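You operate a simulated robot arm through the tools that you are given. There is no shell and no other tool. Be economical: measure what you need, move in short steps, check, and stop when the job is done.

The job below is to be done with a simulated two-armed robot. You get a single attempt, and the scene is never put back.

## Task
Pump the large vacuum bag flat, steadying the hand pump with your other hand.
Fine: Open its valve, seat the pump over it; afterwards stand the pump back and shut the valve. Set down upright: hand pump.
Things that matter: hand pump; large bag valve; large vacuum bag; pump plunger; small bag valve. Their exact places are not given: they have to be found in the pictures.

The check looks at the end state, three seconds after you hand in, the way a careful person would. Anything else that was tipped, shoved, dropped, spilled or broken makes it a failure.

## Robot
Two 7-joint arms with two-finger parallel grippers on one trunk, on a base that drives. Base frame: it is fixed to the floor where the robot stands at the start and does not move with it; the origin is under the middle of the robot, x ahead of it, y to its left, z up. Lengths are in m, angles in degrees, forces in N, time in s.
The left shoulder is at the start at [0.07, 0.134, 1.18], the right one opposite. With the tool pointing down near the work surface each hand reaches from about 0.1 to 0.64 m from the robot's upright axis, wherever it stands, measured 20 degrees to its own side. Places, roughly: large bag valve [0.5, 0.1, 0.8]; pump plunger [0.6, 0, 1]; small bag valve [5.4, 1.5, 0.1]. Payload 1.57 kg a hand.
The tool frame of a hand sits at the grasp point between the pads (the TCP): z along the fingers, y along the line on which they close. The tips reach 0.03 m beyond it. The gripper opens to 0.08 m. The fingers are 0.017 m wide and 0.012 m thick; the gripper's body (0.04 by 0.082 m) begins 0.08 m behind the TCP.
Orientation is that of the tool frame in the base frame, as [roll, pitch, yaw] about the fixed x, y, z axes, in that order (R = Rz(yaw) Ry(pitch) Rx(roll)). With the fingers straight down and closing along the base's y, the tool's x points along the base's -x, its y along +y and its z along -z.

## Interface
- The arms move only by the tool play_rows. It takes "left_series", "right_series" or both (then of equal length, played together; a hand with none holds still); each is a list that holds one entry, the list of rows, each a list of 7 numbers: the shift along the tool's x, y, z in m, then the turn, a rotation vector about the tool's x, y, z in rad, then the opening, from 0 (shut) to 1 (fully open). In form: [[[tx, ty, tz, rx, ry, rz, fingers], ...]]. A call has 1 to 8 rows; each row is the pose to reach, as a shift and turn from the pose commanded when the call began, along the tool's axes at that moment. Each row takes 0.2 s and may step no farther than 0.05 m and 8.6 degrees from the row before; otherwise, or with a gripper value out of range, the whole call is refused. A pose out of reach is approached as far as the arm can. The call stops where the force on the tool passes 40 N (or 10 N more than at its start, if that is more) or the arm is blocked; 0.2 s more then pass. The fingers move at their own pace (about 0.153 m/s each) and stop on an object; they squeeze with about 36 N. The grip force told is the motor's: it shows also when the fingers shut on nothing. Time passes only in rows, and 0.2 s behind the last, so rows that repeat a pose let the fingers close. It gives the time, the measured TCP pose, the force on the tool (base axes), the opening and the grip force at its end, in the units of the frame above (readings bear some noise), with the torque about the TCP (base axes, N m) and any sound that the robot's microphone picked up.
- Cameras (640 x 400 px; columns grow to the right, rows downward): "scene" is now at [0.1513, 0.0298, 1.4278]; the picture's right is [0.17, -0.99, 0.00], its down [-0.43, -0.08, -0.90] and it looks along [0.88, 0.15, -0.44] (base axes); focal length 214 px, centre (320, 200). "left" rides on the left gripper at [0.072, 0.007, -0.122] in its tool frame; the picture's right is [-0.09, 1.00, 0.00], its down [-0.84, -0.08, -0.54] and it looks along [-0.54, -0.05, 0.84] (tool axes); focal length 238 px, centre (320, 200). "right" rides on the right gripper at [0.072, -0.007, -0.122] in its tool frame; the picture's right is [0.09, 1.00, 0.00], its down [-0.84, 0.08, -0.54] and it looks along [-0.54, 0.05, 0.84] (tool axes); focal length 238 px, centre (320, 200).
- get_image(camera): a new picture of that camera. It takes no simulated time.
- slide_trunk(by): slides the trunk up (or, below 0, down) by that many m; the arms and the scene camera ride with it, the base frame stays. It gives what a move gives, with no picture.
- drive_base(legs): drives the robot by 1 to 6 legs, each [ahead, left, turn to the left] in m, m and degrees, along the robot's own axes; the way and the turn of a leg run together, so that a leg with both is an arc; at most 1.5 m and 180 degrees a leg. The arms and the cameras ride along, it lands a little off, and it stops where it bumps. It gives what a move gives.
- pan_tilt(pan, tilt): turns the head with the scene camera to pan (to the left, within 86 degrees either way) and tilt (down, from -29 to 69), counted from straight ahead of the robot. It gives what a move gives.
- probe_pixels(camera, pixels): there is no depth. For up to 12 entries [column, row, z] of the newest picture of that camera ("zoom" is the newest enlarged one), the place [x, y] in the base frame at which the ray of that pixel passes the height z, good to about 0.002 m, but the place of the scene camera against the robot may be out by one fixed shift of up to 0.025 m in any direction. It takes no simulated time.
- close_up(camera, box): a new picture of the part [left, top, right, bottom] of that camera's present view, enlarged. It takes no simulated time.
- job_done(): hands the job in; it is judged then, once.

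Keep the steps short. Do not move on a guess: measure, check each grasp and each placing, and mend mistakes. In all there are 80 turns and 70 pictures (those below and enlarged ones count). Leave the grippers open and the arms clear of the work at the hand-in unless told otherwise, and finish with a single line.

The tools are called as name(argument=value, ...) on one line, values as JSON. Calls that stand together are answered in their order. play_rows: Moves the arms, as the interface text tells. Its arguments: {"type":"object","properties":{"left_series":{"type":"array"},"right_series":{"type":"array"}},"required":[]} The other tools are called the same way: slide_trunk (by) slides the trunk up or down; drive_base (legs) drives the base; pan_tilt (pan, tilt) turns the head that bears the scene camera; get_image (camera) takes a picture; probe_pixels (camera, pixels) gives the place at which the rays of pixels pass given heights; close_up (camera, box) takes an enlarged picture of a part of a camera's view; job_done () hands the job in.

At the start:

```text
t: 0.0
left_tcp_pos: [0.354, 0.1613, 1.3226]
left_orientation: [-180.0, 0.0, 180.0]
left_ft_force: [0.0, -0.1, -0.3]
left_torque: [-0.02, 0.0, 0.03]
left_opening: 0.08
left_grasp_force: 0.1
right_tcp_pos: [0.3623, -0.1438, 1.3405]
right_orientation: [180.0, 0.0, 180.0]
right_ft_force: [0.6, 0.2, 0.1]
right_torque: [0.01, 0.03, 0.01]
right_opening: 0.0798
right_grasp_force: 0.1
trunk travel left (down, up): [-0.753, 0.187]
robot x, y, heading: [0.0001, 0.0006, -0.0]
head pan, tilt: [9.9, 26.2]
```

scene: 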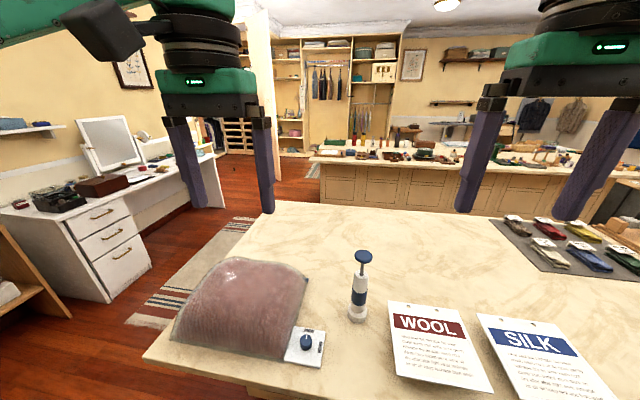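
right: 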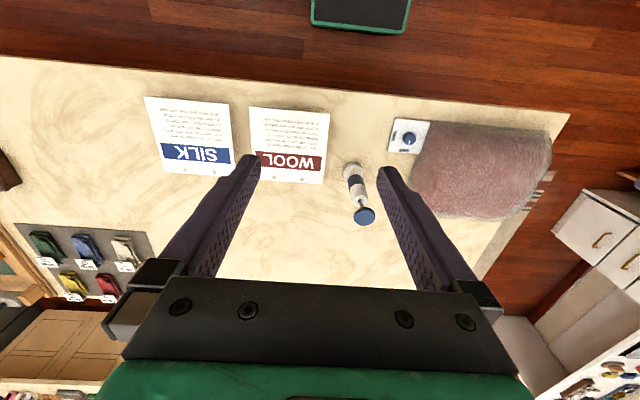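
left: 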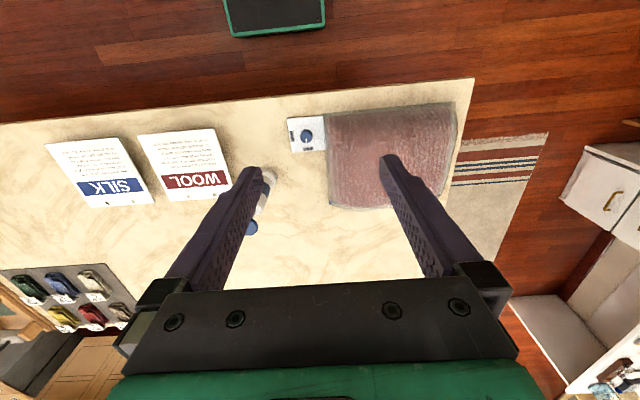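

The bag is at about (245,310), its valve at (306,343), and the pump at (360,285). I'll enlarge the valve and the pump.

close_up(camera="scene", box=[260, 300, 360, 380])

close_up(camera="scene", box=[310, 240, 410, 330])

close_up(camera="right", box=[330, 100, 450, 240])

probe_pixels(camera="scene", pixels=[[306, 343, 0.82], [286, 360, 0.8], [297, 327, 0.8], [326, 332, 0.8], [322, 367, 0.8], [357, 318, 0.8], [363, 257, 0.98], [363, 257, 1.0]])

probe_pixels(camera="right", pixels=[[409, 138, 0.82], [350, 168, 0.8], [365, 216, 0.98], [365, 216, 1.0], [365, 216, 0.95], [400, 119, 0.8], [430, 122, 0.8], [388, 150, 0.8], [419, 153, 0.8]])

probe_pixels(camera="left", pixels=[[307, 136, 0.82], [251, 228, 0.98], [251, 228, 0.95]])

```text
5.00 times, centred on (310, 340) of scene
```

zoom: 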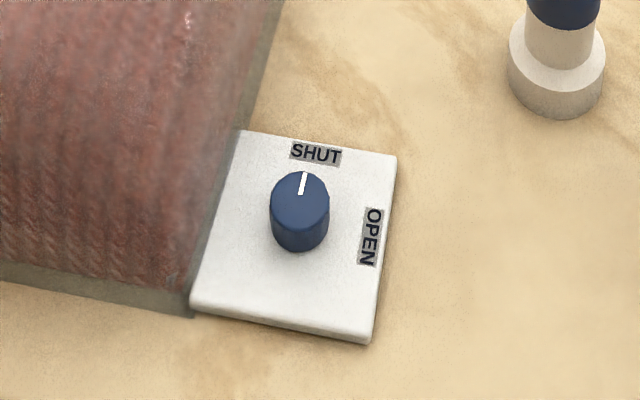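

```text
4.44 times, centred on (360, 285) of scene
```

zoom: 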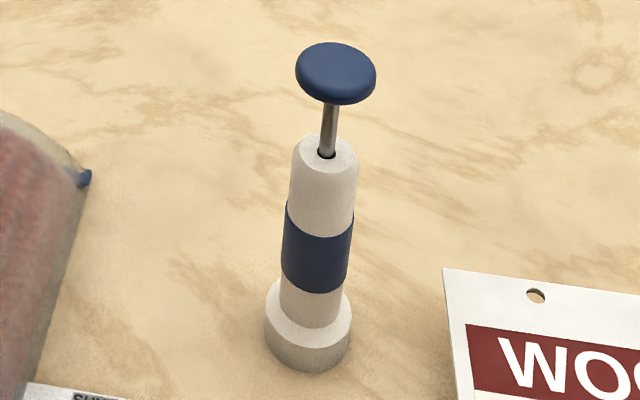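

```text
2.86 times, centred on (390, 170) of right
```

zoom: 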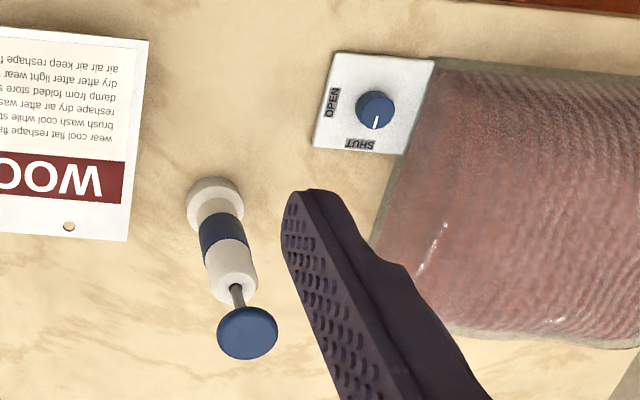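

```text
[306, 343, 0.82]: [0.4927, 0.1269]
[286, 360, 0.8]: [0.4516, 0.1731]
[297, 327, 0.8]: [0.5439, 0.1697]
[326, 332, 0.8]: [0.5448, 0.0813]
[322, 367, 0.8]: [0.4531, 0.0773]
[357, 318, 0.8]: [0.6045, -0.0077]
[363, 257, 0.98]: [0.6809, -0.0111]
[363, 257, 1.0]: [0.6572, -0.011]
```

```text
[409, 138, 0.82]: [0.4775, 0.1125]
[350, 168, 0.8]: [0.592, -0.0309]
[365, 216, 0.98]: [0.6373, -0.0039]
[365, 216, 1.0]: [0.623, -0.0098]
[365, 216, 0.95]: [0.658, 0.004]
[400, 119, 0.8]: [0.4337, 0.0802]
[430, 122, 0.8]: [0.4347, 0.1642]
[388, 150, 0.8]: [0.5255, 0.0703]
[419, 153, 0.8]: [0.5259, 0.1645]
```

```text
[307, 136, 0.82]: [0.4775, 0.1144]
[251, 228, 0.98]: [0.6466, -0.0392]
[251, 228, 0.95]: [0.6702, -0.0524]
```

The wrist cameras agree on the valve knob at about (0.478, 0.113). The line points to SHUT (+x) and OPEN is toward -y, so it opens a quarter turn clockwise seen from above. I'll bring the left hand above the valve, pre-turned by -45°, to see it close.

play_rows(left_series=[[[-0.0154, -0.006, 0.04, 0, 0, -0.098, 1], [-0.0309, -0.012, 0.08, 0, 0, -0.196, 1], [-0.0463, -0.018, 0.12, 0, 0, -0.295, 1], [-0.0618, -0.024, 0.16, 0, 0, -0.393, 0.9], [-0.0772, -0.03, 0.2, 0, 0, -0.491, 0.8], [-0.0926, -0.036, 0.24, 0, 0, -0.589, 0.7], [-0.108, -0.042, 0.28, 0, 0, -0.687, 0.65], [-0.1235, -0.048, 0.32, 0, 0, -0.785, 0.65]]])

get_image(camera="left")

get_image(camera="right")

```text
t: 1.8
left_tcp_pos: [0.4813, 0.1123, 1.0015]
left_orientation: [-179.9, -0.1, -134.7]
left_ft_force: [0.3, -0.1, 0.2]
left_torque: [0.04, 0.03, -0.04]
left_opening: 0.0518
left_grasp_force: 0.0
right_tcp_pos: [0.3643, -0.1433, 1.3394]
right_orientation: [-179.9, -0.1, -180.0]
right_ft_force: [-0.4, -0.3, 0.4]
right_torque: [0.03, 0.07, -0.01]
right_opening: 0.0801
right_grasp_force: 0.0
trunk travel left (down, up): [-0.753, 0.187]
robot x, y, heading: [0.0001, -0.0035, -0.1]
head pan, tilt: [9.9, 26.2]
```

```text
63 pictures are left
```

left: 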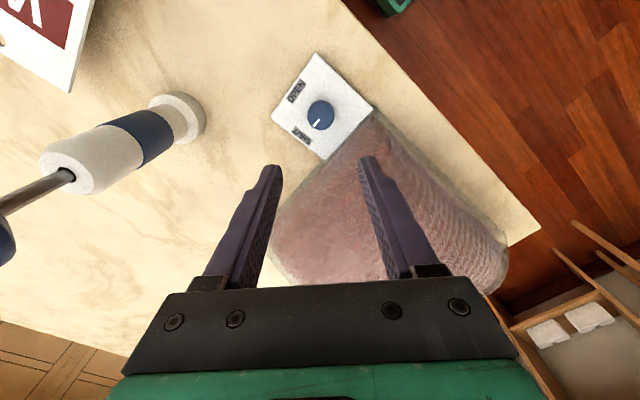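

```text
62 pictures are left
```

right: 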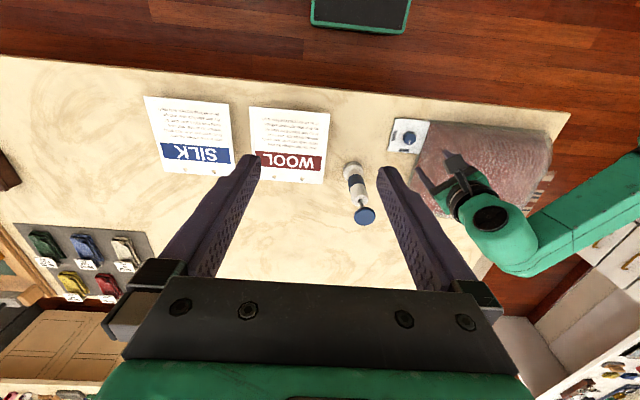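

The knob is now near (321,112) in the left view. I'll measure it at several heights, along with the pump's base near (176,117) and its band.

close_up(camera="left", box=[260, 50, 380, 160])

probe_pixels(camera="left", pixels=[[322, 108, 0.83], [322, 108, 0.825], [320, 119, 0.81], [310, 108, 0.83], [335, 108, 0.83], [204, 112, 0.81], [189, 144, 0.8], [168, 118, 0.825], [160, 94, 0.825], [175, 97, 0.825], [100, 162, 0.9]])

```text
3.64 times, centred on (320, 105) of left
```

zoom: 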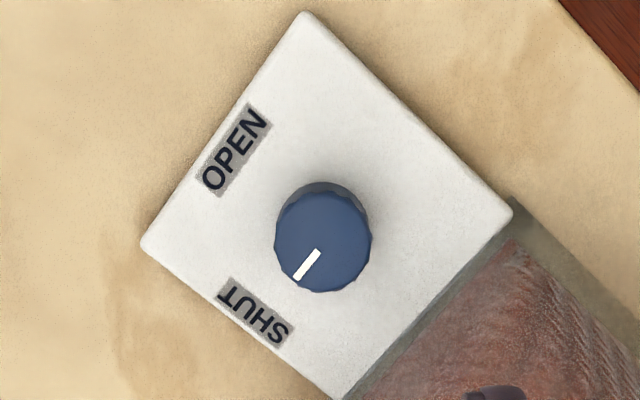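

```text
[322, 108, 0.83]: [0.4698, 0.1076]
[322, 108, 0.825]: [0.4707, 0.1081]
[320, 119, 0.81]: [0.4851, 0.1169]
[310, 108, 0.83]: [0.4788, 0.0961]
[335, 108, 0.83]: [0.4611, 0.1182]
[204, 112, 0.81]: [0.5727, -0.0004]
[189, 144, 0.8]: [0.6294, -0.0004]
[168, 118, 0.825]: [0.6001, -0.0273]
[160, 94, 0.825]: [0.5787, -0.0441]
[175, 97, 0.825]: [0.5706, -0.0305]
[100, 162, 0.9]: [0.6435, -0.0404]
```

I'll probe the knob top centre (zoom 323,241) and its edges exactly.

probe_pixels(camera="zoom", pixels=[[323, 241, 0.83], [323, 241, 0.835], [323, 241, 0.825], [275, 241, 0.83], [372, 241, 0.83], [322, 185, 0.805], [304, 12, 0.805], [512, 213, 0.805], [142, 243, 0.805]])

```text
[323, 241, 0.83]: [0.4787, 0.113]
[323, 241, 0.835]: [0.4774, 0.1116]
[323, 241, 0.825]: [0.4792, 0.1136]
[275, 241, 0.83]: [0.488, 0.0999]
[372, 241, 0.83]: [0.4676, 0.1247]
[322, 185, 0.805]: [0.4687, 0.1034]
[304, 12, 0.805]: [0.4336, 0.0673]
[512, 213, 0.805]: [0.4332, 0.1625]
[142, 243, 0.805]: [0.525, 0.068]
```

The knob is 0.032 wide and centred near (0.479, 0.114). I'll descend to z≈0.88 and check alignment.

play_rows(left_series=[[[0, 0.001, 0.045, 0, 0, 0, 0.75], [0, 0.002, 0.09, 0, 0, 0, 0.75], [0, 0.003, 0.12, 0, 0, 0, 0.75], [0, 0.003, 0.12, 0, 0, 0, 0.75]]])

get_image(camera="left")

```text
t: 2.8
left_tcp_pos: [0.4772, 0.1147, 0.8831]
left_orientation: [180.0, 0.0, -135.0]
left_ft_force: [0.5, -0.9, 0.5]
left_torque: [0.04, -0.01, 0.01]
left_opening: 0.0597
left_grasp_force: 0.1
right_tcp_pos: [0.362, -0.1429, 1.3405]
right_orientation: [-180.0, 0.1, 179.9]
right_ft_force: [0.5, 0.7, 0.0]
right_torque: [-0.05, 0.0, 0.0]
right_opening: 0.0799
right_grasp_force: 0.0
trunk travel left (down, up): [-0.753, 0.187]
robot x, y, heading: [-0.0021, -0.0001, -0.1]
head pan, tilt: [9.9, 26.2]
```

```text
60 pictures are left
```

left: 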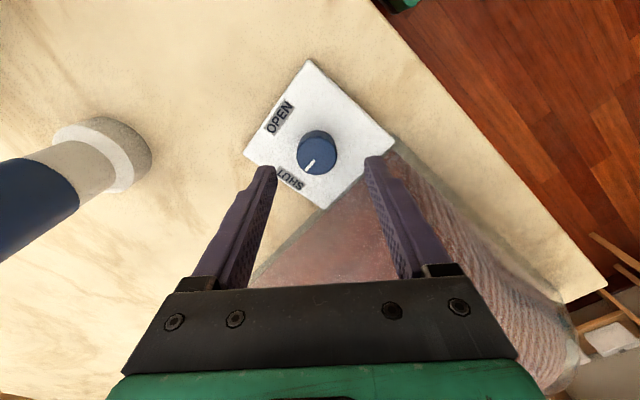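

probe_pixels(camera="left", pixels=[[317, 152, 0.83], [298, 151, 0.83], [337, 151, 0.83], [275, 180, 0.85], [365, 168, 0.85]])

play_rows(left_series=[[[0, 0, 0.022, 0, 0, 0, 0.75], [0, 0, 0.042, 0, 0, 0, 0.75], [0, 0, 0.042, 0, 0, 0, 0.75]]])

get_image(camera="left")

```text
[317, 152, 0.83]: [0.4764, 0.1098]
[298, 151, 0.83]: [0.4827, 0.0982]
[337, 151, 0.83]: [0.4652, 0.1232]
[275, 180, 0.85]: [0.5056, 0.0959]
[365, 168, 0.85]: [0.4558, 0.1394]
```

```text
t: 3.6
left_tcp_pos: [0.4761, 0.1161, 0.842]
left_orientation: [-179.9, 0.0, -135.1]
left_ft_force: [-0.2, 0.3, -0.3]
left_torque: [0.0, -0.02, -0.01]
left_opening: 0.0596
left_grasp_force: 0.0
right_tcp_pos: [0.3623, -0.1432, 1.3411]
right_orientation: [-180.0, 0.0, 180.0]
right_ft_force: [-0.2, 0.8, -0.9]
right_torque: [-0.02, 0.0, 0.04]
right_opening: 0.08
right_grasp_force: 0.1
trunk travel left (down, up): [-0.753, 0.187]
robot x, y, heading: [-0.0005, 0.001, 0.0]
head pan, tilt: [9.9, 26.2]
```

```text
59 pictures are left
```

left: 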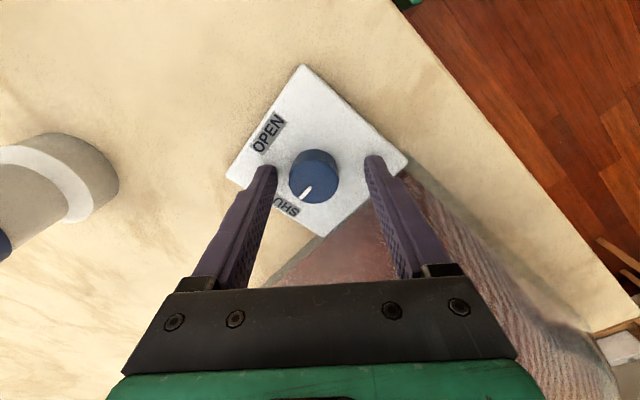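

The knob sits about 4 mm toward tool -y and is level with the tips. I'll shift by that, close, and check.

play_rows(left_series=[[[0, -0.004, 0.001, 0, 0, 0, 0.7], [0, -0.004, 0.001, 0, 0, 0, 0.3], [0, -0.004, 0.001, 0, 0, 0, 0.3]]])

get_image(camera="left")

```text
t: 4.4
left_tcp_pos: [0.479, 0.113, 0.8404]
left_orientation: [-179.9, 0.0, -135.0]
left_ft_force: [0.1, 0.2, -0.7]
left_torque: [0.0, 0.01, -0.1]
left_opening: 0.0309
left_grasp_force: 35.9
right_tcp_pos: [0.3623, -0.1427, 1.3401]
right_orientation: [-180.0, 0.0, -180.0]
right_ft_force: [-0.2, 0.8, 0.1]
right_torque: [0.01, 0.0, -0.02]
right_opening: 0.0798
right_grasp_force: 0.1
trunk travel left (down, up): [-0.753, 0.187]
robot x, y, heading: [0.0033, 0.0028, 0.0]
head pan, tilt: [9.9, 26.2]
```

```text
58 pictures are left
```

left: 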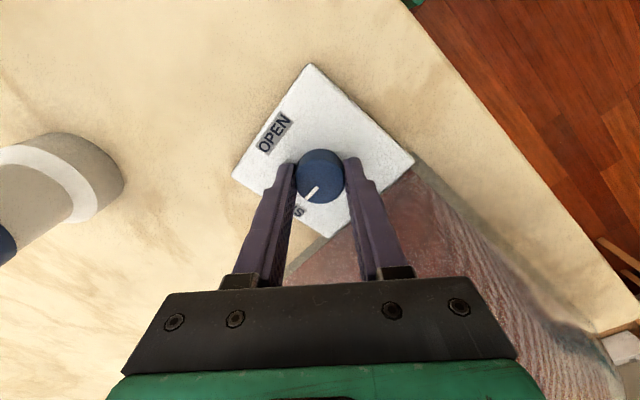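

The knob is gripped (opening 0.031). I'll turn it clockwise, first part (64°).

play_rows(left_series=[[[0, 0, 0, 0, 0, 0.14, 0.3], [0, 0, 0, 0, 0, 0.28, 0.3], [0, 0, 0, 0, 0, 0.42, 0.3], [0, 0, 0, 0, 0, 0.56, 0.3], [0, 0, 0, 0, 0, 0.7, 0.3], [0, 0, 0, 0, 0, 0.84, 0.3], [0, 0, 0, 0, 0, 0.98, 0.3], [0, 0, 0, 0, 0, 1.12, 0.3]]])

get_image(camera="left")

```text
t: 6.2
left_tcp_pos: [0.4795, 0.114, 0.8406]
left_orientation: [-180.0, 0.1, 160.7]
left_ft_force: [10.1, 4.3, 18.1]
left_torque: [0.14, -0.12, 0.03]
left_opening: 0.0311
left_grasp_force: 35.7
right_tcp_pos: [0.3627, -0.1419, 1.3411]
right_orientation: [-179.9, 0.0, 180.0]
right_ft_force: [-0.7, 0.6, -0.1]
right_torque: [0.0, -0.05, -0.01]
right_opening: 0.08
right_grasp_force: 0.1
trunk travel left (down, up): [-0.753, 0.187]
robot x, y, heading: [-0.0014, 0.0021, -0.2]
head pan, tilt: [9.9, 26.2]
```

```text
57 pictures are left
```

left: 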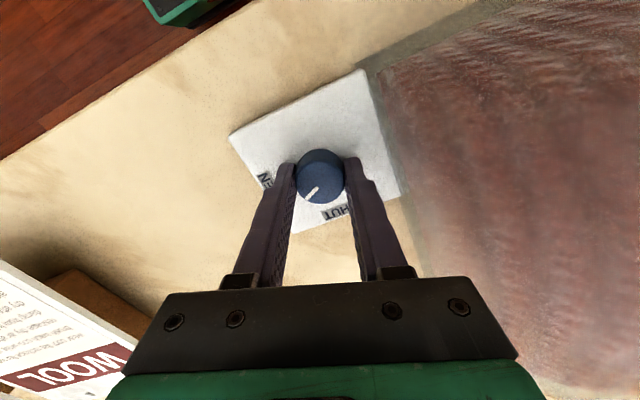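

The knob follows the fingers, but 18 N pushes up on the hand, probably because it is rubbing the bag. I'll let go, turn the hand back, and regrip for the rest.

play_rows(left_series=[[[0, 0, 0, 0, 0, 0, 0.55], [0, 0, 0, 0, 0, 0, 0.55], [0, 0, 0, 0, 0, -0.14, 0.55], [0, 0, 0, 0, 0, -0.28, 0.55], [0, 0, 0, 0, 0, -0.42, 0.55], [0, 0, 0, 0, 0, -0.56, 0.55], [0, 0, 0, 0, 0, -0.7, 0.55], [0, 0, 0, 0, 0, -0.7, 0.55]]])

get_image(camera="left")

```text
t: 8.0
left_tcp_pos: [0.479, 0.1126, 0.8389]
left_orientation: [180.0, 0.1, -159.1]
left_ft_force: [1.8, 0.3, 7.5]
left_torque: [0.17, 0.09, -0.01]
left_opening: 0.0443
left_grasp_force: 0.1
right_tcp_pos: [0.3614, -0.143, 1.3402]
right_orientation: [180.0, 0.1, -180.0]
right_ft_force: [0.4, 0.3, 0.4]
right_torque: [0.02, 0.01, 0.02]
right_opening: 0.0797
right_grasp_force: 0.0
trunk travel left (down, up): [-0.753, 0.187]
robot x, y, heading: [0.0019, -0.0022, 0.0]
head pan, tilt: [9.9, 26.2]
```

```text
56 pictures are left
```

left: 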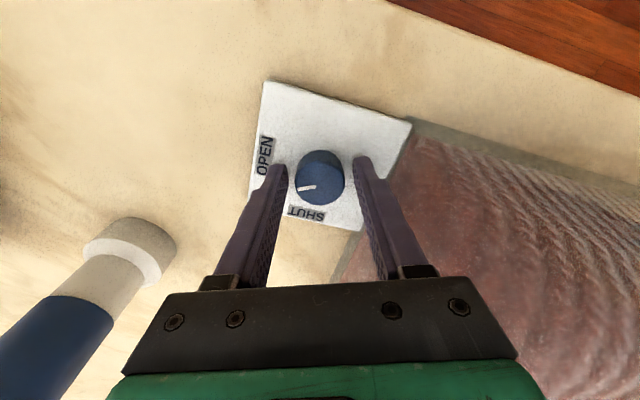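

The line is about 26° short of OPEN. I'll regrip and turn it that far.

play_rows(left_series=[[[0, 0, -0.001, 0, 0, 0, 0.3], [0, 0, -0.001, 0, 0, 0, 0.3], [0, 0, -0.001, 0, 0, 0.12, 0.3], [0, 0, -0.001, 0, 0, 0.24, 0.3], [0, 0, -0.001, 0, 0, 0.36, 0.3], [0, 0, -0.001, 0, 0, 0.46, 0.3], [0, 0, -0.001, 0, 0, 0.46, 0.55], [0, 0, -0.001, 0, 0, 0.46, 0.55]]])

get_image(camera="left")

```text
t: 9.8
left_tcp_pos: [0.4781, 0.1123, 0.841]
left_orientation: [180.0, 0.0, 174.6]
left_ft_force: [-0.2, -0.3, 0.6]
left_torque: [0.01, -0.01, 0.05]
left_opening: 0.044
left_grasp_force: 0.0
right_tcp_pos: [0.3623, -0.1421, 1.3403]
right_orientation: [180.0, 0.1, -180.0]
right_ft_force: [0.0, -0.4, 0.4]
right_torque: [0.01, 0.04, 0.01]
right_opening: 0.0802
right_grasp_force: 0.1
trunk travel left (down, up): [-0.753, 0.187]
robot x, y, heading: [0.0002, -0.0011, 0.0]
head pan, tilt: [9.9, 26.2]
```

```text
55 pictures are left
```

left: 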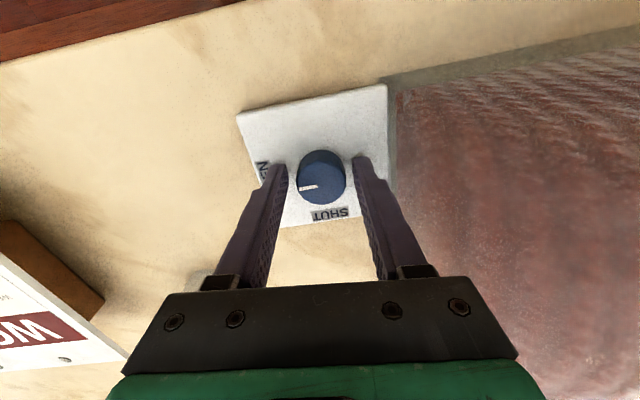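

The line now points along OPEN's direction. I'll raise the left hand and verify.

play_rows(left_series=[[[0, 0, -0.04, 0, 0, 0, 0.6], [0, 0, -0.09, 0, 0, 0, 0.6], [0, 0, -0.14, 0, 0, 0, 0.6], [0, 0, -0.19, 0, 0, 0, 0.6], [0, 0.03, -0.225, 0, 0, 0, 0.4], [0, 0.06, -0.26, 0, 0, 0, 0.2], [0, 0.09, -0.3, 0, 0, 0, 0], [0, 0.09, -0.3, 0, 0, 0, 0]]])

get_image(camera="scene")

close_up(camera="scene", box=[260, 300, 360, 380])

close_up(camera="scene", box=[340, 240, 500, 400])

```text
t: 11.6
left_tcp_pos: [0.4898, 0.2038, 1.1427]
left_orientation: [179.9, 0.0, 174.6]
left_ft_force: [-0.1, -0.4, -0.3]
left_torque: [-0.01, 0.02, -0.01]
left_opening: 0.0
left_grasp_force: 21.1
right_tcp_pos: [0.362, -0.1438, 1.3398]
right_orientation: [180.0, 0.0, 180.0]
right_ft_force: [0.1, -0.4, 0.7]
right_torque: [0.02, 0.01, -0.01]
right_opening: 0.0797
right_grasp_force: 0.1
trunk travel left (down, up): [-0.753, 0.187]
robot x, y, heading: [-0.0038, 0.0014, 0.0]
head pan, tilt: [9.9, 26.2]
```

```text
54 pictures are left
```

scene: 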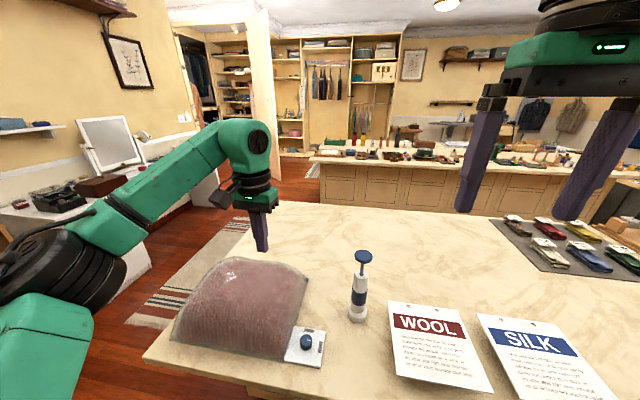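

```text
5.00 times, centred on (310, 340) of scene
```

zoom: 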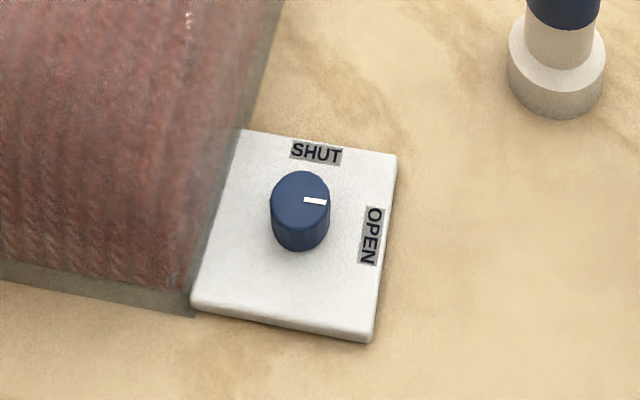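

```text
2.50 times, centred on (420, 320) of scene
```

zoom: 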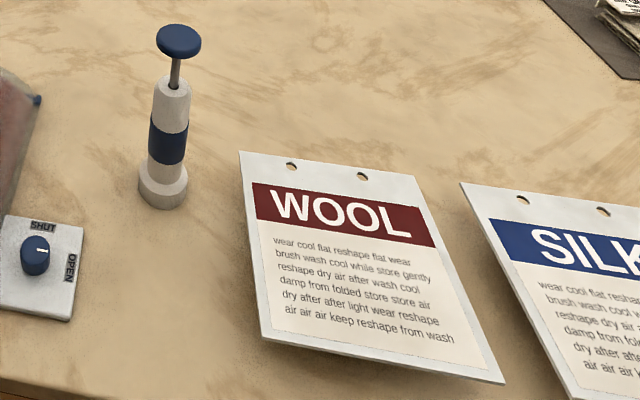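

The valve is open, with the line on OPEN. Next the right hand will steady the pump by its barrel. I'll tilt it 50° with the fingers forward and down, and stop short of the pump at x≈0.45 to measure.

play_rows(right_series=[[[-0.01125, 0.0155, 0.045, 0, -0.109, 0, 0.9], [-0.0225, 0.031, 0.09, 0, -0.218, 0, 0.9], [-0.03375, 0.0465, 0.135, 0, -0.327, 0, 0.9], [-0.045, 0.062, 0.18, 0, -0.436, 0, 0.9], [-0.05625, 0.0775, 0.225, 0, -0.545, 0, 0.9], [-0.0675, 0.093, 0.27, 0, -0.654, 0, 0.9], [-0.07875, 0.1085, 0.315, 0, -0.763, 0, 0.9], [-0.09, 0.124, 0.36, 0, -0.872, 0, 0.9]]])

get_image(camera="right")

get_image(camera="left")

```text
t: 13.4
left_tcp_pos: [0.4896, 0.2041, 1.1414]
left_orientation: [179.9, 0.0, 174.6]
left_ft_force: [-0.3, 0.6, -0.6]
left_torque: [0.0, 0.02, 0.03]
left_opening: 0.0
left_grasp_force: 21.2
right_tcp_pos: [0.454, -0.0205, 0.98]
right_orientation: [179.9, 49.9, 179.8]
right_ft_force: [-0.6, 0.4, -0.7]
right_torque: [-0.01, 0.06, 0.0]
right_opening: 0.072
right_grasp_force: 0.2
trunk travel left (down, up): [-0.753, 0.187]
robot x, y, heading: [0.0059, -0.0012, -0.1]
head pan, tilt: [9.9, 26.2]
```

```text
51 pictures are left
```

right: 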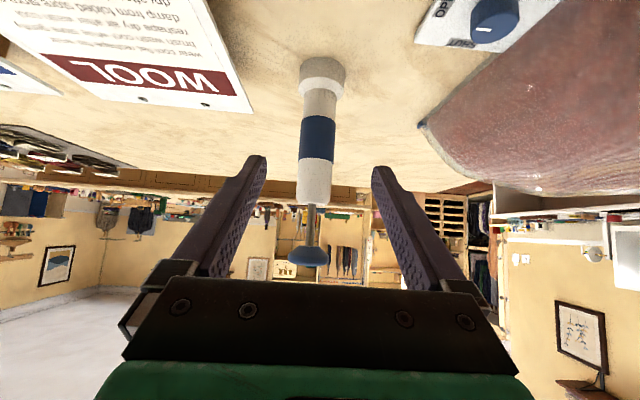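

```text
50 pictures are left
```

left: 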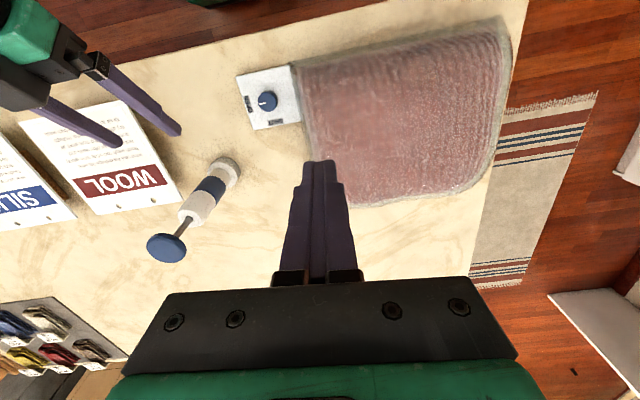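

I'll probe the pump's base and plunger head in both wrist views, plus the card's corners.

probe_pixels(camera="right", pixels=[[323, 62, 0.8], [323, 82, 0.825], [299, 80, 0.82], [346, 75, 0.82], [253, 112, 0.8], [253, 112, 0.84], [205, 0, 0.8]])

probe_pixels(camera="left", pixels=[[228, 170, 0.81], [228, 170, 0.8], [166, 248, 1.02], [166, 248, 1.03], [166, 248, 1.04], [211, 189, 0.88], [183, 196, 0.8], [124, 98, 0.8], [183, 196, 0.83], [191, 214, 0.95]])

close_up(camera="left", box=[130, 140, 260, 280])

close_up(camera="right", box=[240, 40, 400, 280])

```text
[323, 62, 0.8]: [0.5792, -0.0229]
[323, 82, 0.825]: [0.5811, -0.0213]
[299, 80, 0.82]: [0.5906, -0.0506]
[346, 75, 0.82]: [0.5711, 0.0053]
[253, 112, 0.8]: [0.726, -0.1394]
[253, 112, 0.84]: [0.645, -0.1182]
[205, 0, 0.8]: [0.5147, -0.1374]
```

```text
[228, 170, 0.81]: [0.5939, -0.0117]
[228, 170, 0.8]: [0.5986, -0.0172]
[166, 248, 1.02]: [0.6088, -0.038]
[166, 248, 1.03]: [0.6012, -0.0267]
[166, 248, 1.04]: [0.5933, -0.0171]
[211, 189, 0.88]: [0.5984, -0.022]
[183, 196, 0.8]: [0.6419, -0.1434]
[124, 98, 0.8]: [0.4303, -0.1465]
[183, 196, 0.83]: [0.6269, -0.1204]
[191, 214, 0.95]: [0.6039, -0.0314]
```

```text
2.86 times, centred on (195, 210) of left
```

zoom: 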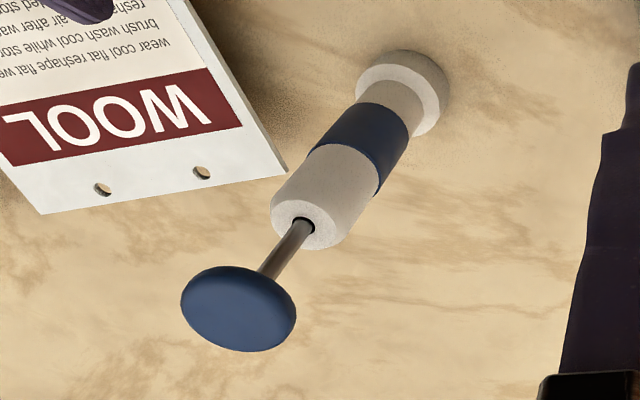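

```text
1.67 times, centred on (320, 160) of right
```

zoom: 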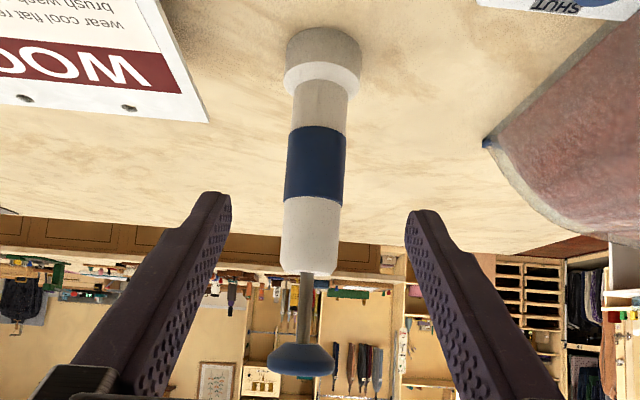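

The pump axis is at about (0.598, -0.022), with the barrel about 0.04 wide. The band spans z 0.86–0.917, the barrel top is at 0.97 and the head at about 1.03. I'll advance so the TCP reaches the band at z≈0.89, and look before closing.

play_rows(right_series=[[[-0.006, 0, 0.042, 0, 0, 0, 0.9], [-0.012, -0.001, 0.084, 0, 0, 0, 0.9], [-0.018, -0.002, 0.126, 0, 0, 0, 0.9], [-0.0236, -0.002, 0.166, 0, 0, 0, 0.9], [-0.0236, -0.002, 0.166, 0, 0, 0, 0.9]]])

get_image(camera="right")

close_up(camera="left", box=[80, 100, 280, 280])

```text
t: 14.6
left_tcp_pos: [0.4875, 0.2031, 1.1432]
left_orientation: [179.9, -0.1, 174.6]
left_ft_force: [0.0, 0.1, -0.5]
left_torque: [-0.02, 0.0, 0.04]
left_opening: 0.0
left_grasp_force: 21.4
right_tcp_pos: [0.594, -0.0215, 0.8929]
right_orientation: [179.9, 50.1, 180.0]
right_ft_force: [-0.1, -0.1, 0.1]
right_torque: [-0.01, 0.01, 0.03]
right_opening: 0.0721
right_grasp_force: 0.1
trunk travel left (down, up): [-0.753, 0.187]
robot x, y, heading: [0.0008, 0.0029, 0.4]
head pan, tilt: [9.9, 26.2]
```

```text
47 pictures are left
```

right: 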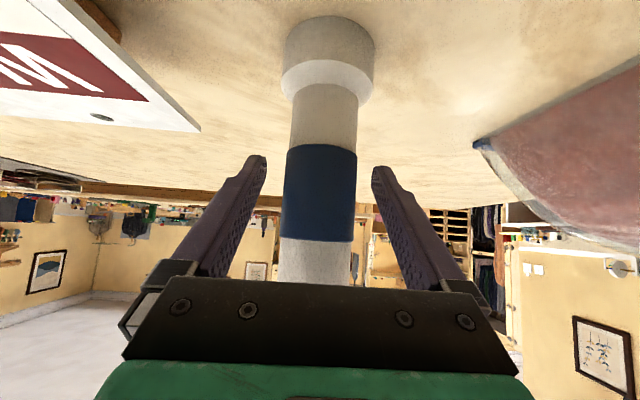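

```text
2.22 times, centred on (180, 190) of left
```

zoom: 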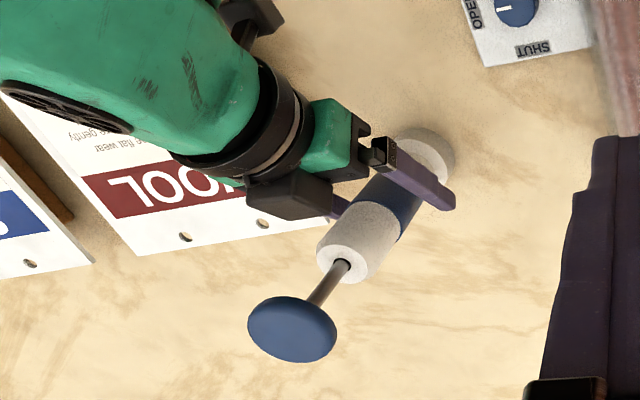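

The barrel is centred between the fingers at the band. Closing.

play_rows(right_series=[[[0, 0, 0, 0, 0, 0, 0.6], [0, 0, 0, 0, 0, 0, 0.3], [0, 0, 0, 0, 0, 0, 0.3]]])

get_image(camera="right")

```text
t: 15.4
left_tcp_pos: [0.49, 0.2042, 1.1425]
left_orientation: [-180.0, 0.0, 174.7]
left_ft_force: [0.1, -0.3, -0.6]
left_torque: [0.02, 0.02, 0.0]
left_opening: 0.0001
left_grasp_force: 21.7
right_tcp_pos: [0.5944, -0.0226, 0.8921]
right_orientation: [180.0, 49.9, 180.0]
right_ft_force: [0.4, -0.2, 0.5]
right_torque: [0.06, -0.02, -0.03]
right_opening: 0.0406
right_grasp_force: 36.8
trunk travel left (down, up): [-0.753, 0.187]
robot x, y, heading: [-0.0021, 0.0038, 0.3]
head pan, tilt: [9.9, 26.2]
```

```text
45 pictures are left
```

right: 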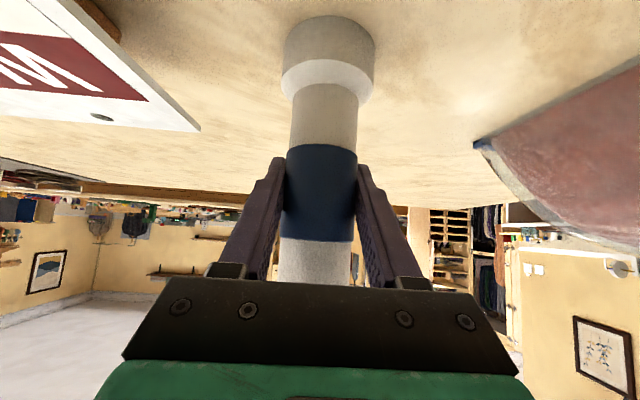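

The barrel is held (opening 0.0406). I'll probe the base rim to get the axis, then lift 6 cm.

probe_pixels(camera="right", pixels=[[330, 16, 0.8], [284, 45, 0.8], [375, 45, 0.8], [284, 75, 0.825], [372, 75, 0.825], [326, 103, 0.825]])

play_rows(right_series=[[[-0.0115, 0, -0.0096, 0, 0, 0, 0.3], [-0.023, 0, -0.0193, 0, 0, 0, 0.3], [-0.0345, 0, -0.029, 0, 0, 0, 0.3], [-0.046, 0, -0.0386, 0, 0, 0, 0.3], [-0.046, 0, -0.0386, 0, 0, 0, 0.3]]])

get_image(camera="right")

get_image(camera="scene")

```text
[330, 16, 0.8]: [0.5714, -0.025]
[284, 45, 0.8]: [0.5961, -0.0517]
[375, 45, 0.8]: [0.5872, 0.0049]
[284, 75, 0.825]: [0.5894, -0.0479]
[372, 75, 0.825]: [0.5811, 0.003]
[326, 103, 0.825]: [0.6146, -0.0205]
```

```text
t: 16.6
left_tcp_pos: [0.4886, 0.2041, 1.1419]
left_orientation: [180.0, 0.1, 174.6]
left_ft_force: [0.3, -0.8, 0.1]
left_torque: [0.04, 0.01, 0.0]
left_opening: 0.0001
left_grasp_force: 21.3
right_tcp_pos: [0.5961, -0.021, 0.9524]
right_orientation: [179.9, 49.9, -180.0]
right_ft_force: [-0.5, 0.1, -2.7]
right_torque: [0.04, -0.01, 0.0]
right_opening: 0.041
right_grasp_force: 35.7
trunk travel left (down, up): [-0.753, 0.187]
robot x, y, heading: [0.0006, -0.0017, 0.0]
head pan, tilt: [9.9, 26.2]
```

```text
44 pictures are left
```

right: 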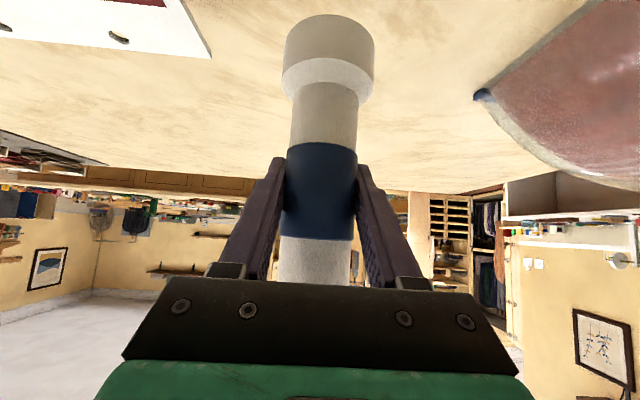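

```text
43 pictures are left
```

scene: 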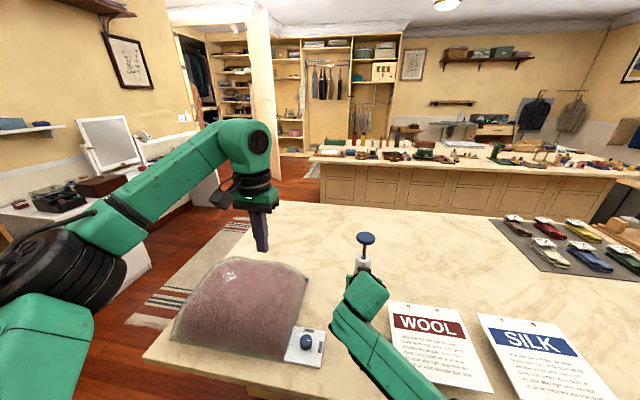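

The pump is lifted and hangs upright. Its axis lies about 4.5 mm ahead of the TCP. I'll carry it over the valve, swinging the hand 20° to keep away from the bag.

play_rows(right_series=[[[0.0129, 0.0222, -0.0153, -0.0445, 0, -0.0373, 0.3], [0.0257, 0.0445, -0.0306, -0.089, 0, -0.0747, 0.3], [0.0386, 0.0668, -0.046, -0.1335, 0, -0.112, 0.3], [0.0515, 0.089, -0.0613, -0.178, 0, -0.1493, 0.3], [0.0643, 0.1112, -0.0766, -0.2225, 0, -0.1867, 0.3], [0.0772, 0.1335, -0.0919, -0.267, 0, -0.224, 0.3], [0.0772, 0.1335, -0.0919, -0.267, 0, -0.224, 0.3]]])

get_image(camera="right")

get_image(camera="left")

close_up(camera="scene", box=[240, 250, 380, 390])

```text
t: 18.2
left_tcp_pos: [0.4887, 0.203, 1.1419]
left_orientation: [179.9, 0.0, 174.5]
left_ft_force: [-0.2, 0.5, 0.3]
left_torque: [0.02, 0.01, -0.04]
left_opening: 0.0
left_grasp_force: 21.1
right_tcp_pos: [0.4792, 0.1114, 0.9513]
right_orientation: [-179.4, 50.0, -159.9]
right_ft_force: [0.1, 0.3, -2.8]
right_torque: [0.03, 0.01, -0.01]
right_opening: 0.0409
right_grasp_force: 35.8
trunk travel left (down, up): [-0.753, 0.187]
robot x, y, heading: [0.0013, -0.0025, -0.0]
head pan, tilt: [9.9, 26.2]
```

```text
42 pictures are left
```

right: 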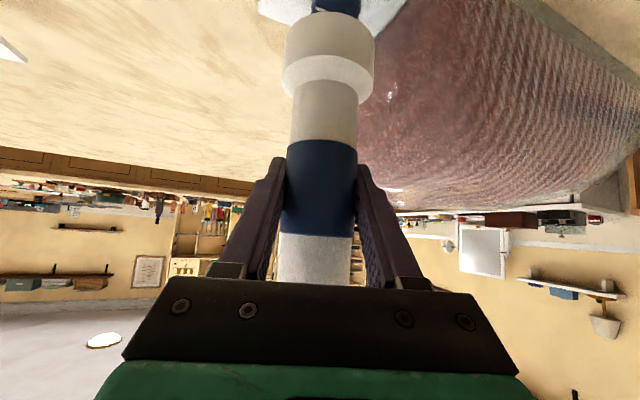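

```text
41 pictures are left
```

left: 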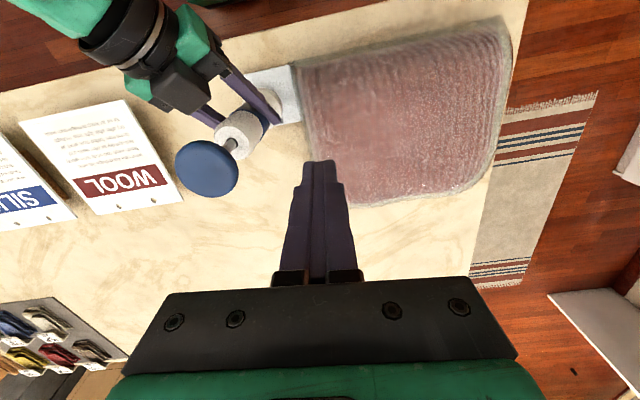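

```text
2.86 times, centred on (310, 320) of scene
```

zoom: 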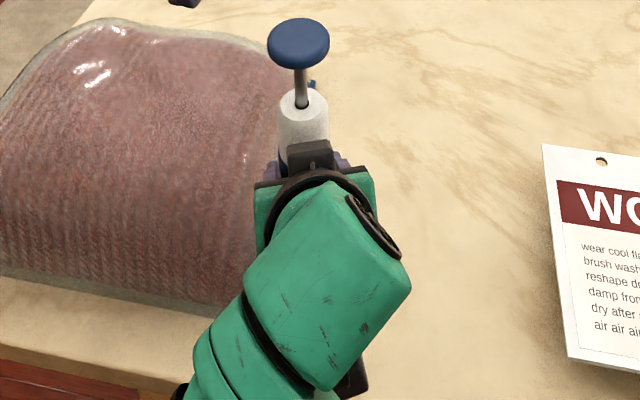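

close_up(camera="right", box=[240, 0, 420, 110])

close_up(camera="left", box=[160, 50, 310, 200])

```text
3.56 times, centred on (330, 55) of right
```

zoom: 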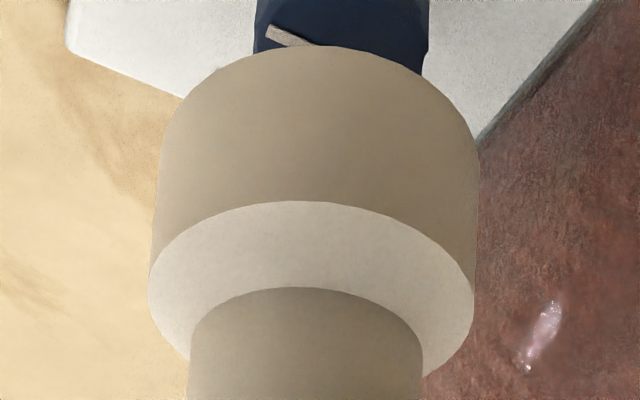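

```text
2.67 times, centred on (235, 125) of left
```

zoom: 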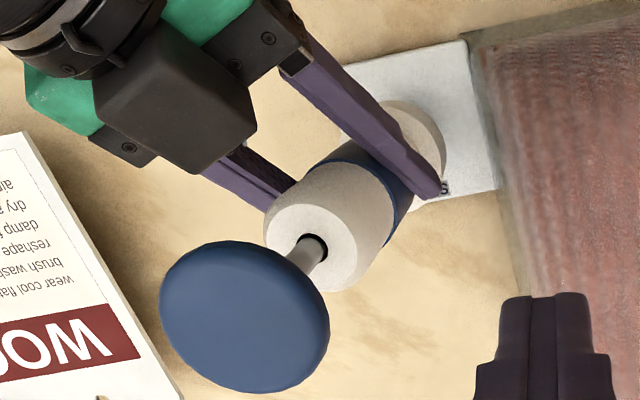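

The knob appears laterally aligned. I'll probe the outer end of its line, which should lie at (0.479, 0.098), to check the depth.

probe_pixels(camera="zoom", pixels=[[180, 150, 0.83]])

probe_pixels(camera="right", pixels=[[315, 7, 0.83], [315, 7, 0.828], [312, 7, 0.83], [360, 14, 0.83], [330, 13, 0.861], [286, 45, 0.865], [375, 45, 0.865]])

```text
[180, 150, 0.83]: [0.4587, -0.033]
```

```text
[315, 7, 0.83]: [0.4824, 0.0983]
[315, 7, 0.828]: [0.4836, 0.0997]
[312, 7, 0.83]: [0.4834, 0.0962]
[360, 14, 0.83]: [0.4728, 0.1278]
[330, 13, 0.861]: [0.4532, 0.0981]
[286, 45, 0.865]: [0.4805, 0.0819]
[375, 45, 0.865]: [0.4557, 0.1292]
```

Depth agrees and the lateral shift needed is about +2 mm in tool y. I'll correct it and lower 45 mm. If the cup missed the knob, it would block at about 28 mm.

play_rows(right_series=[[[0.0, 0.002, 0.001, 0, 0, 0, 0.3], [0.0077, 0.002, 0.0064, 0, 0, 0, 0.3], [0.0153, 0.002, 0.0129, 0, 0, 0, 0.3], [0.0207, 0.002, 0.0174, 0, 0, 0, 0.3], [0.026, 0.002, 0.0219, 0, 0, 0, 0.3], [0.0306, 0.002, 0.0257, 0, 0, 0, 0.3], [0.0345, 0.002, 0.0289, 0, 0, 0, 0.3]]])

get_image(camera="left")

close_up(camera="right", box=[240, 0, 420, 110])

```text
t: 19.8
left_tcp_pos: [0.4882, 0.2032, 1.1423]
left_orientation: [180.0, -0.2, 174.6]
left_ft_force: [0.5, -0.6, 0.2]
left_torque: [0.01, 0.01, 0.02]
left_opening: 0.0001
left_grasp_force: 21.0
right_tcp_pos: [0.4748, 0.1124, 0.9065]
right_orientation: [-179.6, 50.1, -159.8]
right_ft_force: [1.6, 1.2, 3.1]
right_torque: [0.22, -0.07, -0.05]
right_opening: 0.0412
right_grasp_force: 35.7
trunk travel left (down, up): [-0.753, 0.187]
robot x, y, heading: [0.0005, -0.0015, -0.1]
head pan, tilt: [9.9, 26.2]
```

```text
37 pictures are left
```

left: 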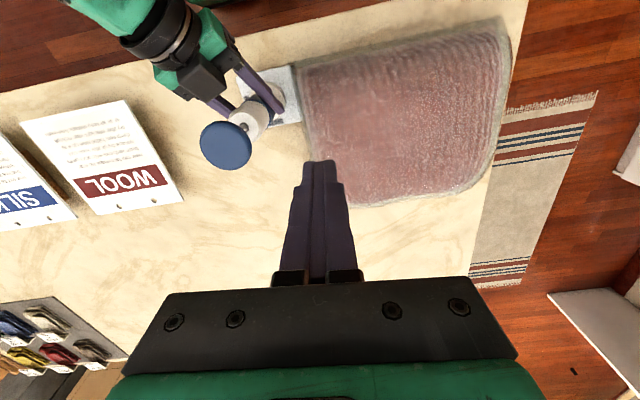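

```text
3.56 times, centred on (330, 55) of right
```

zoom: 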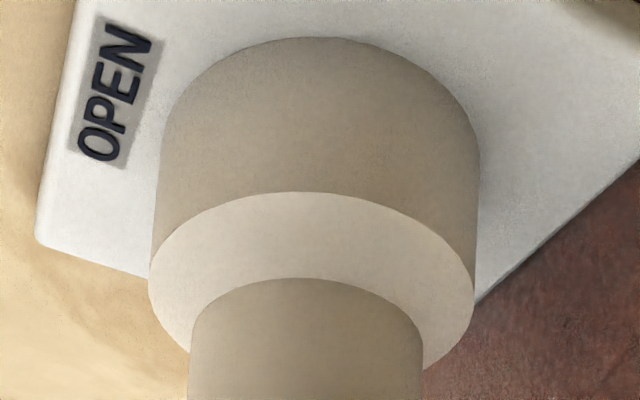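

Contact is light (about 6 N), the base is at about z 0.815, below the knob top, and the knob is fully covered. I'll press 3 mm more to check that it is firmly seated.

play_rows(right_series=[[[0.0012, 0, 0.001, 0, 0, 0, 0.3], [0.0023, 0, 0.0019, 0, 0, 0, 0.3], [0.0023, 0, 0.0019, 0, 0, 0, 0.3]]])

close_up(camera="left", box=[160, 50, 310, 200])

close_up(camera="scene", box=[240, 230, 380, 370])

```text
t: 20.6
left_tcp_pos: [0.4857, 0.2054, 1.144]
left_orientation: [-179.9, 0.1, 174.6]
left_ft_force: [-0.5, 0.0, 0.0]
left_torque: [0.04, -0.02, 0.0]
left_opening: 0.0001
left_grasp_force: 20.9
right_tcp_pos: [0.4756, 0.1092, 0.9068]
right_orientation: [-178.3, 50.6, -158.9]
right_ft_force: [3.0, 8.0, 27.6]
right_torque: [0.94, 0.44, 0.05]
right_opening: 0.0413
right_grasp_force: 36.0
trunk travel left (down, up): [-0.753, 0.187]
robot x, y, heading: [-0.0004, 0.0044, -0.0]
head pan, tilt: [9.9, 26.2]
```

```text
2.67 times, centred on (235, 125) of left
```

zoom: 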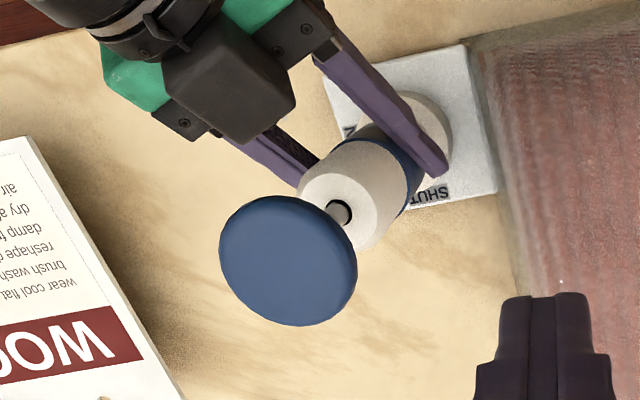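

```text
2.86 times, centred on (310, 300) of scene
```

zoom: 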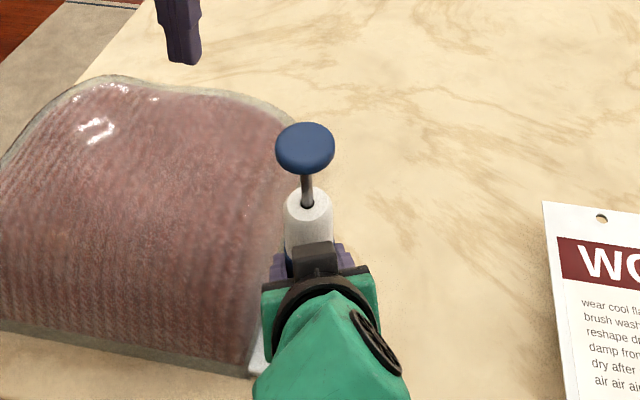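

It is firmly blocked at the same height with 27 N, so it is seated. I'll relax that slightly and bring the closed left fingertips above the plunger head, with tips at z≈1.07.

play_rows(left_series=[[[0, -0.03, 0, 0, 0, 0, 0], [0, -0.06, 0.0, 0, 0, 0, 0], [0.0004, -0.0914, 0.02, 0, 0, 0, 0], [0.0004, -0.0914, 0.04, 0, 0, 0, 0], [0.0004, -0.0914, 0.04, 0, 0, 0, 0]]], right_series=[[[-0.0006, 0, -0.0005, 0, 0, 0, 0.3], [-0.0012, 0, -0.001, 0, 0, 0, 0.3], [-0.0012, 0, -0.001, 0, 0, 0, 0.3], [-0.0012, 0, -0.001, 0, 0, 0, 0.3], [-0.0012, 0, -0.001, 0, 0, 0, 0.3]]])

get_image(camera="left")

close_up(camera="scene", box=[230, 180, 390, 340])

```text
t: 21.8
left_tcp_pos: [0.4745, 0.1129, 1.1024]
left_orientation: [180.0, 0.1, 174.6]
left_ft_force: [0.3, 0.6, 0.8]
left_torque: [0.03, 0.0, -0.02]
left_opening: 0.0
left_grasp_force: 21.3
right_tcp_pos: [0.4769, 0.1029, 0.9036]
right_orientation: [-177.3, 50.5, -158.3]
right_ft_force: [6.2, 6.5, 29.8]
right_torque: [0.89, -0.06, -0.08]
right_opening: 0.0418
right_grasp_force: 36.0
trunk travel left (down, up): [-0.753, 0.187]
robot x, y, heading: [-0.0037, 0.0012, 0.2]
head pan, tilt: [9.9, 26.2]
```

```text
33 pictures are left
```

left: 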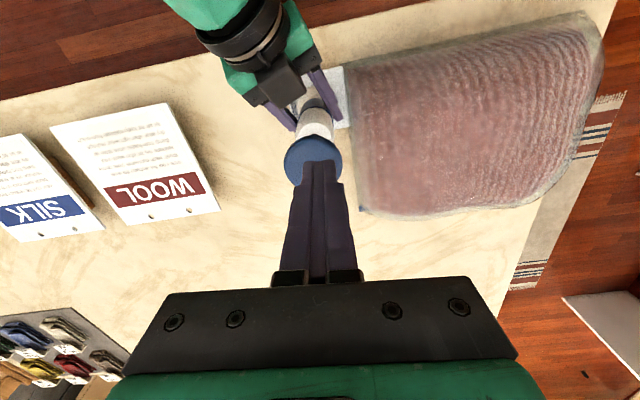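

```text
2.50 times, centred on (310, 260) of scene
```

zoom: 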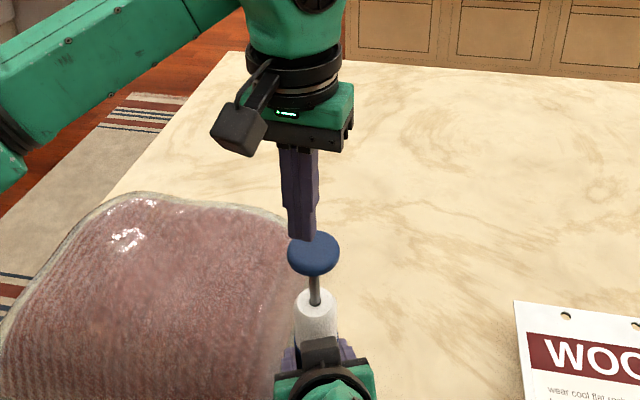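

The right hand has drifted 9 mm toward -y and still carries 30 N, so the pump may be tilting. I'll look at the base.

get_image(camera="right")

close_up(camera="left", box=[240, 30, 400, 190])

```text
31 pictures are left
```

right: 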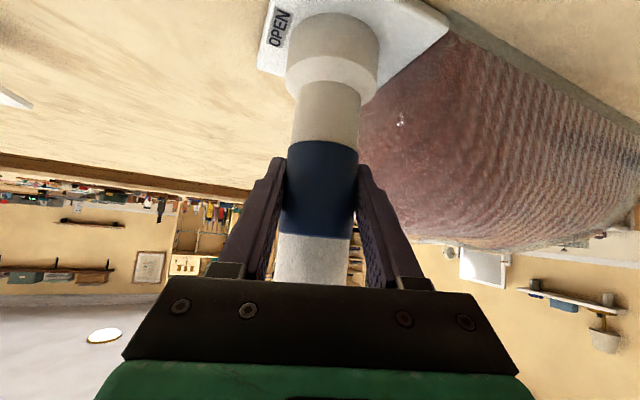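

```text
2.50 times, centred on (320, 110) of left
```

zoom: 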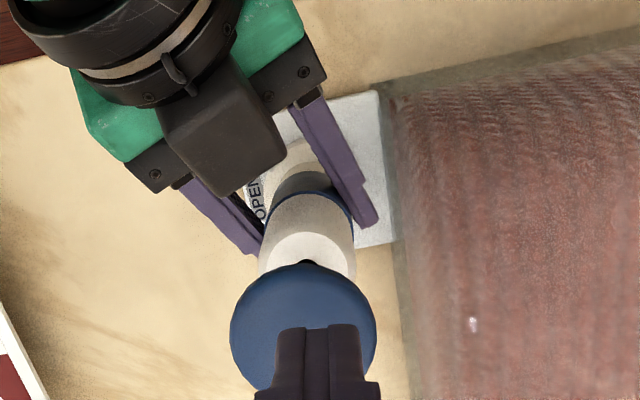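

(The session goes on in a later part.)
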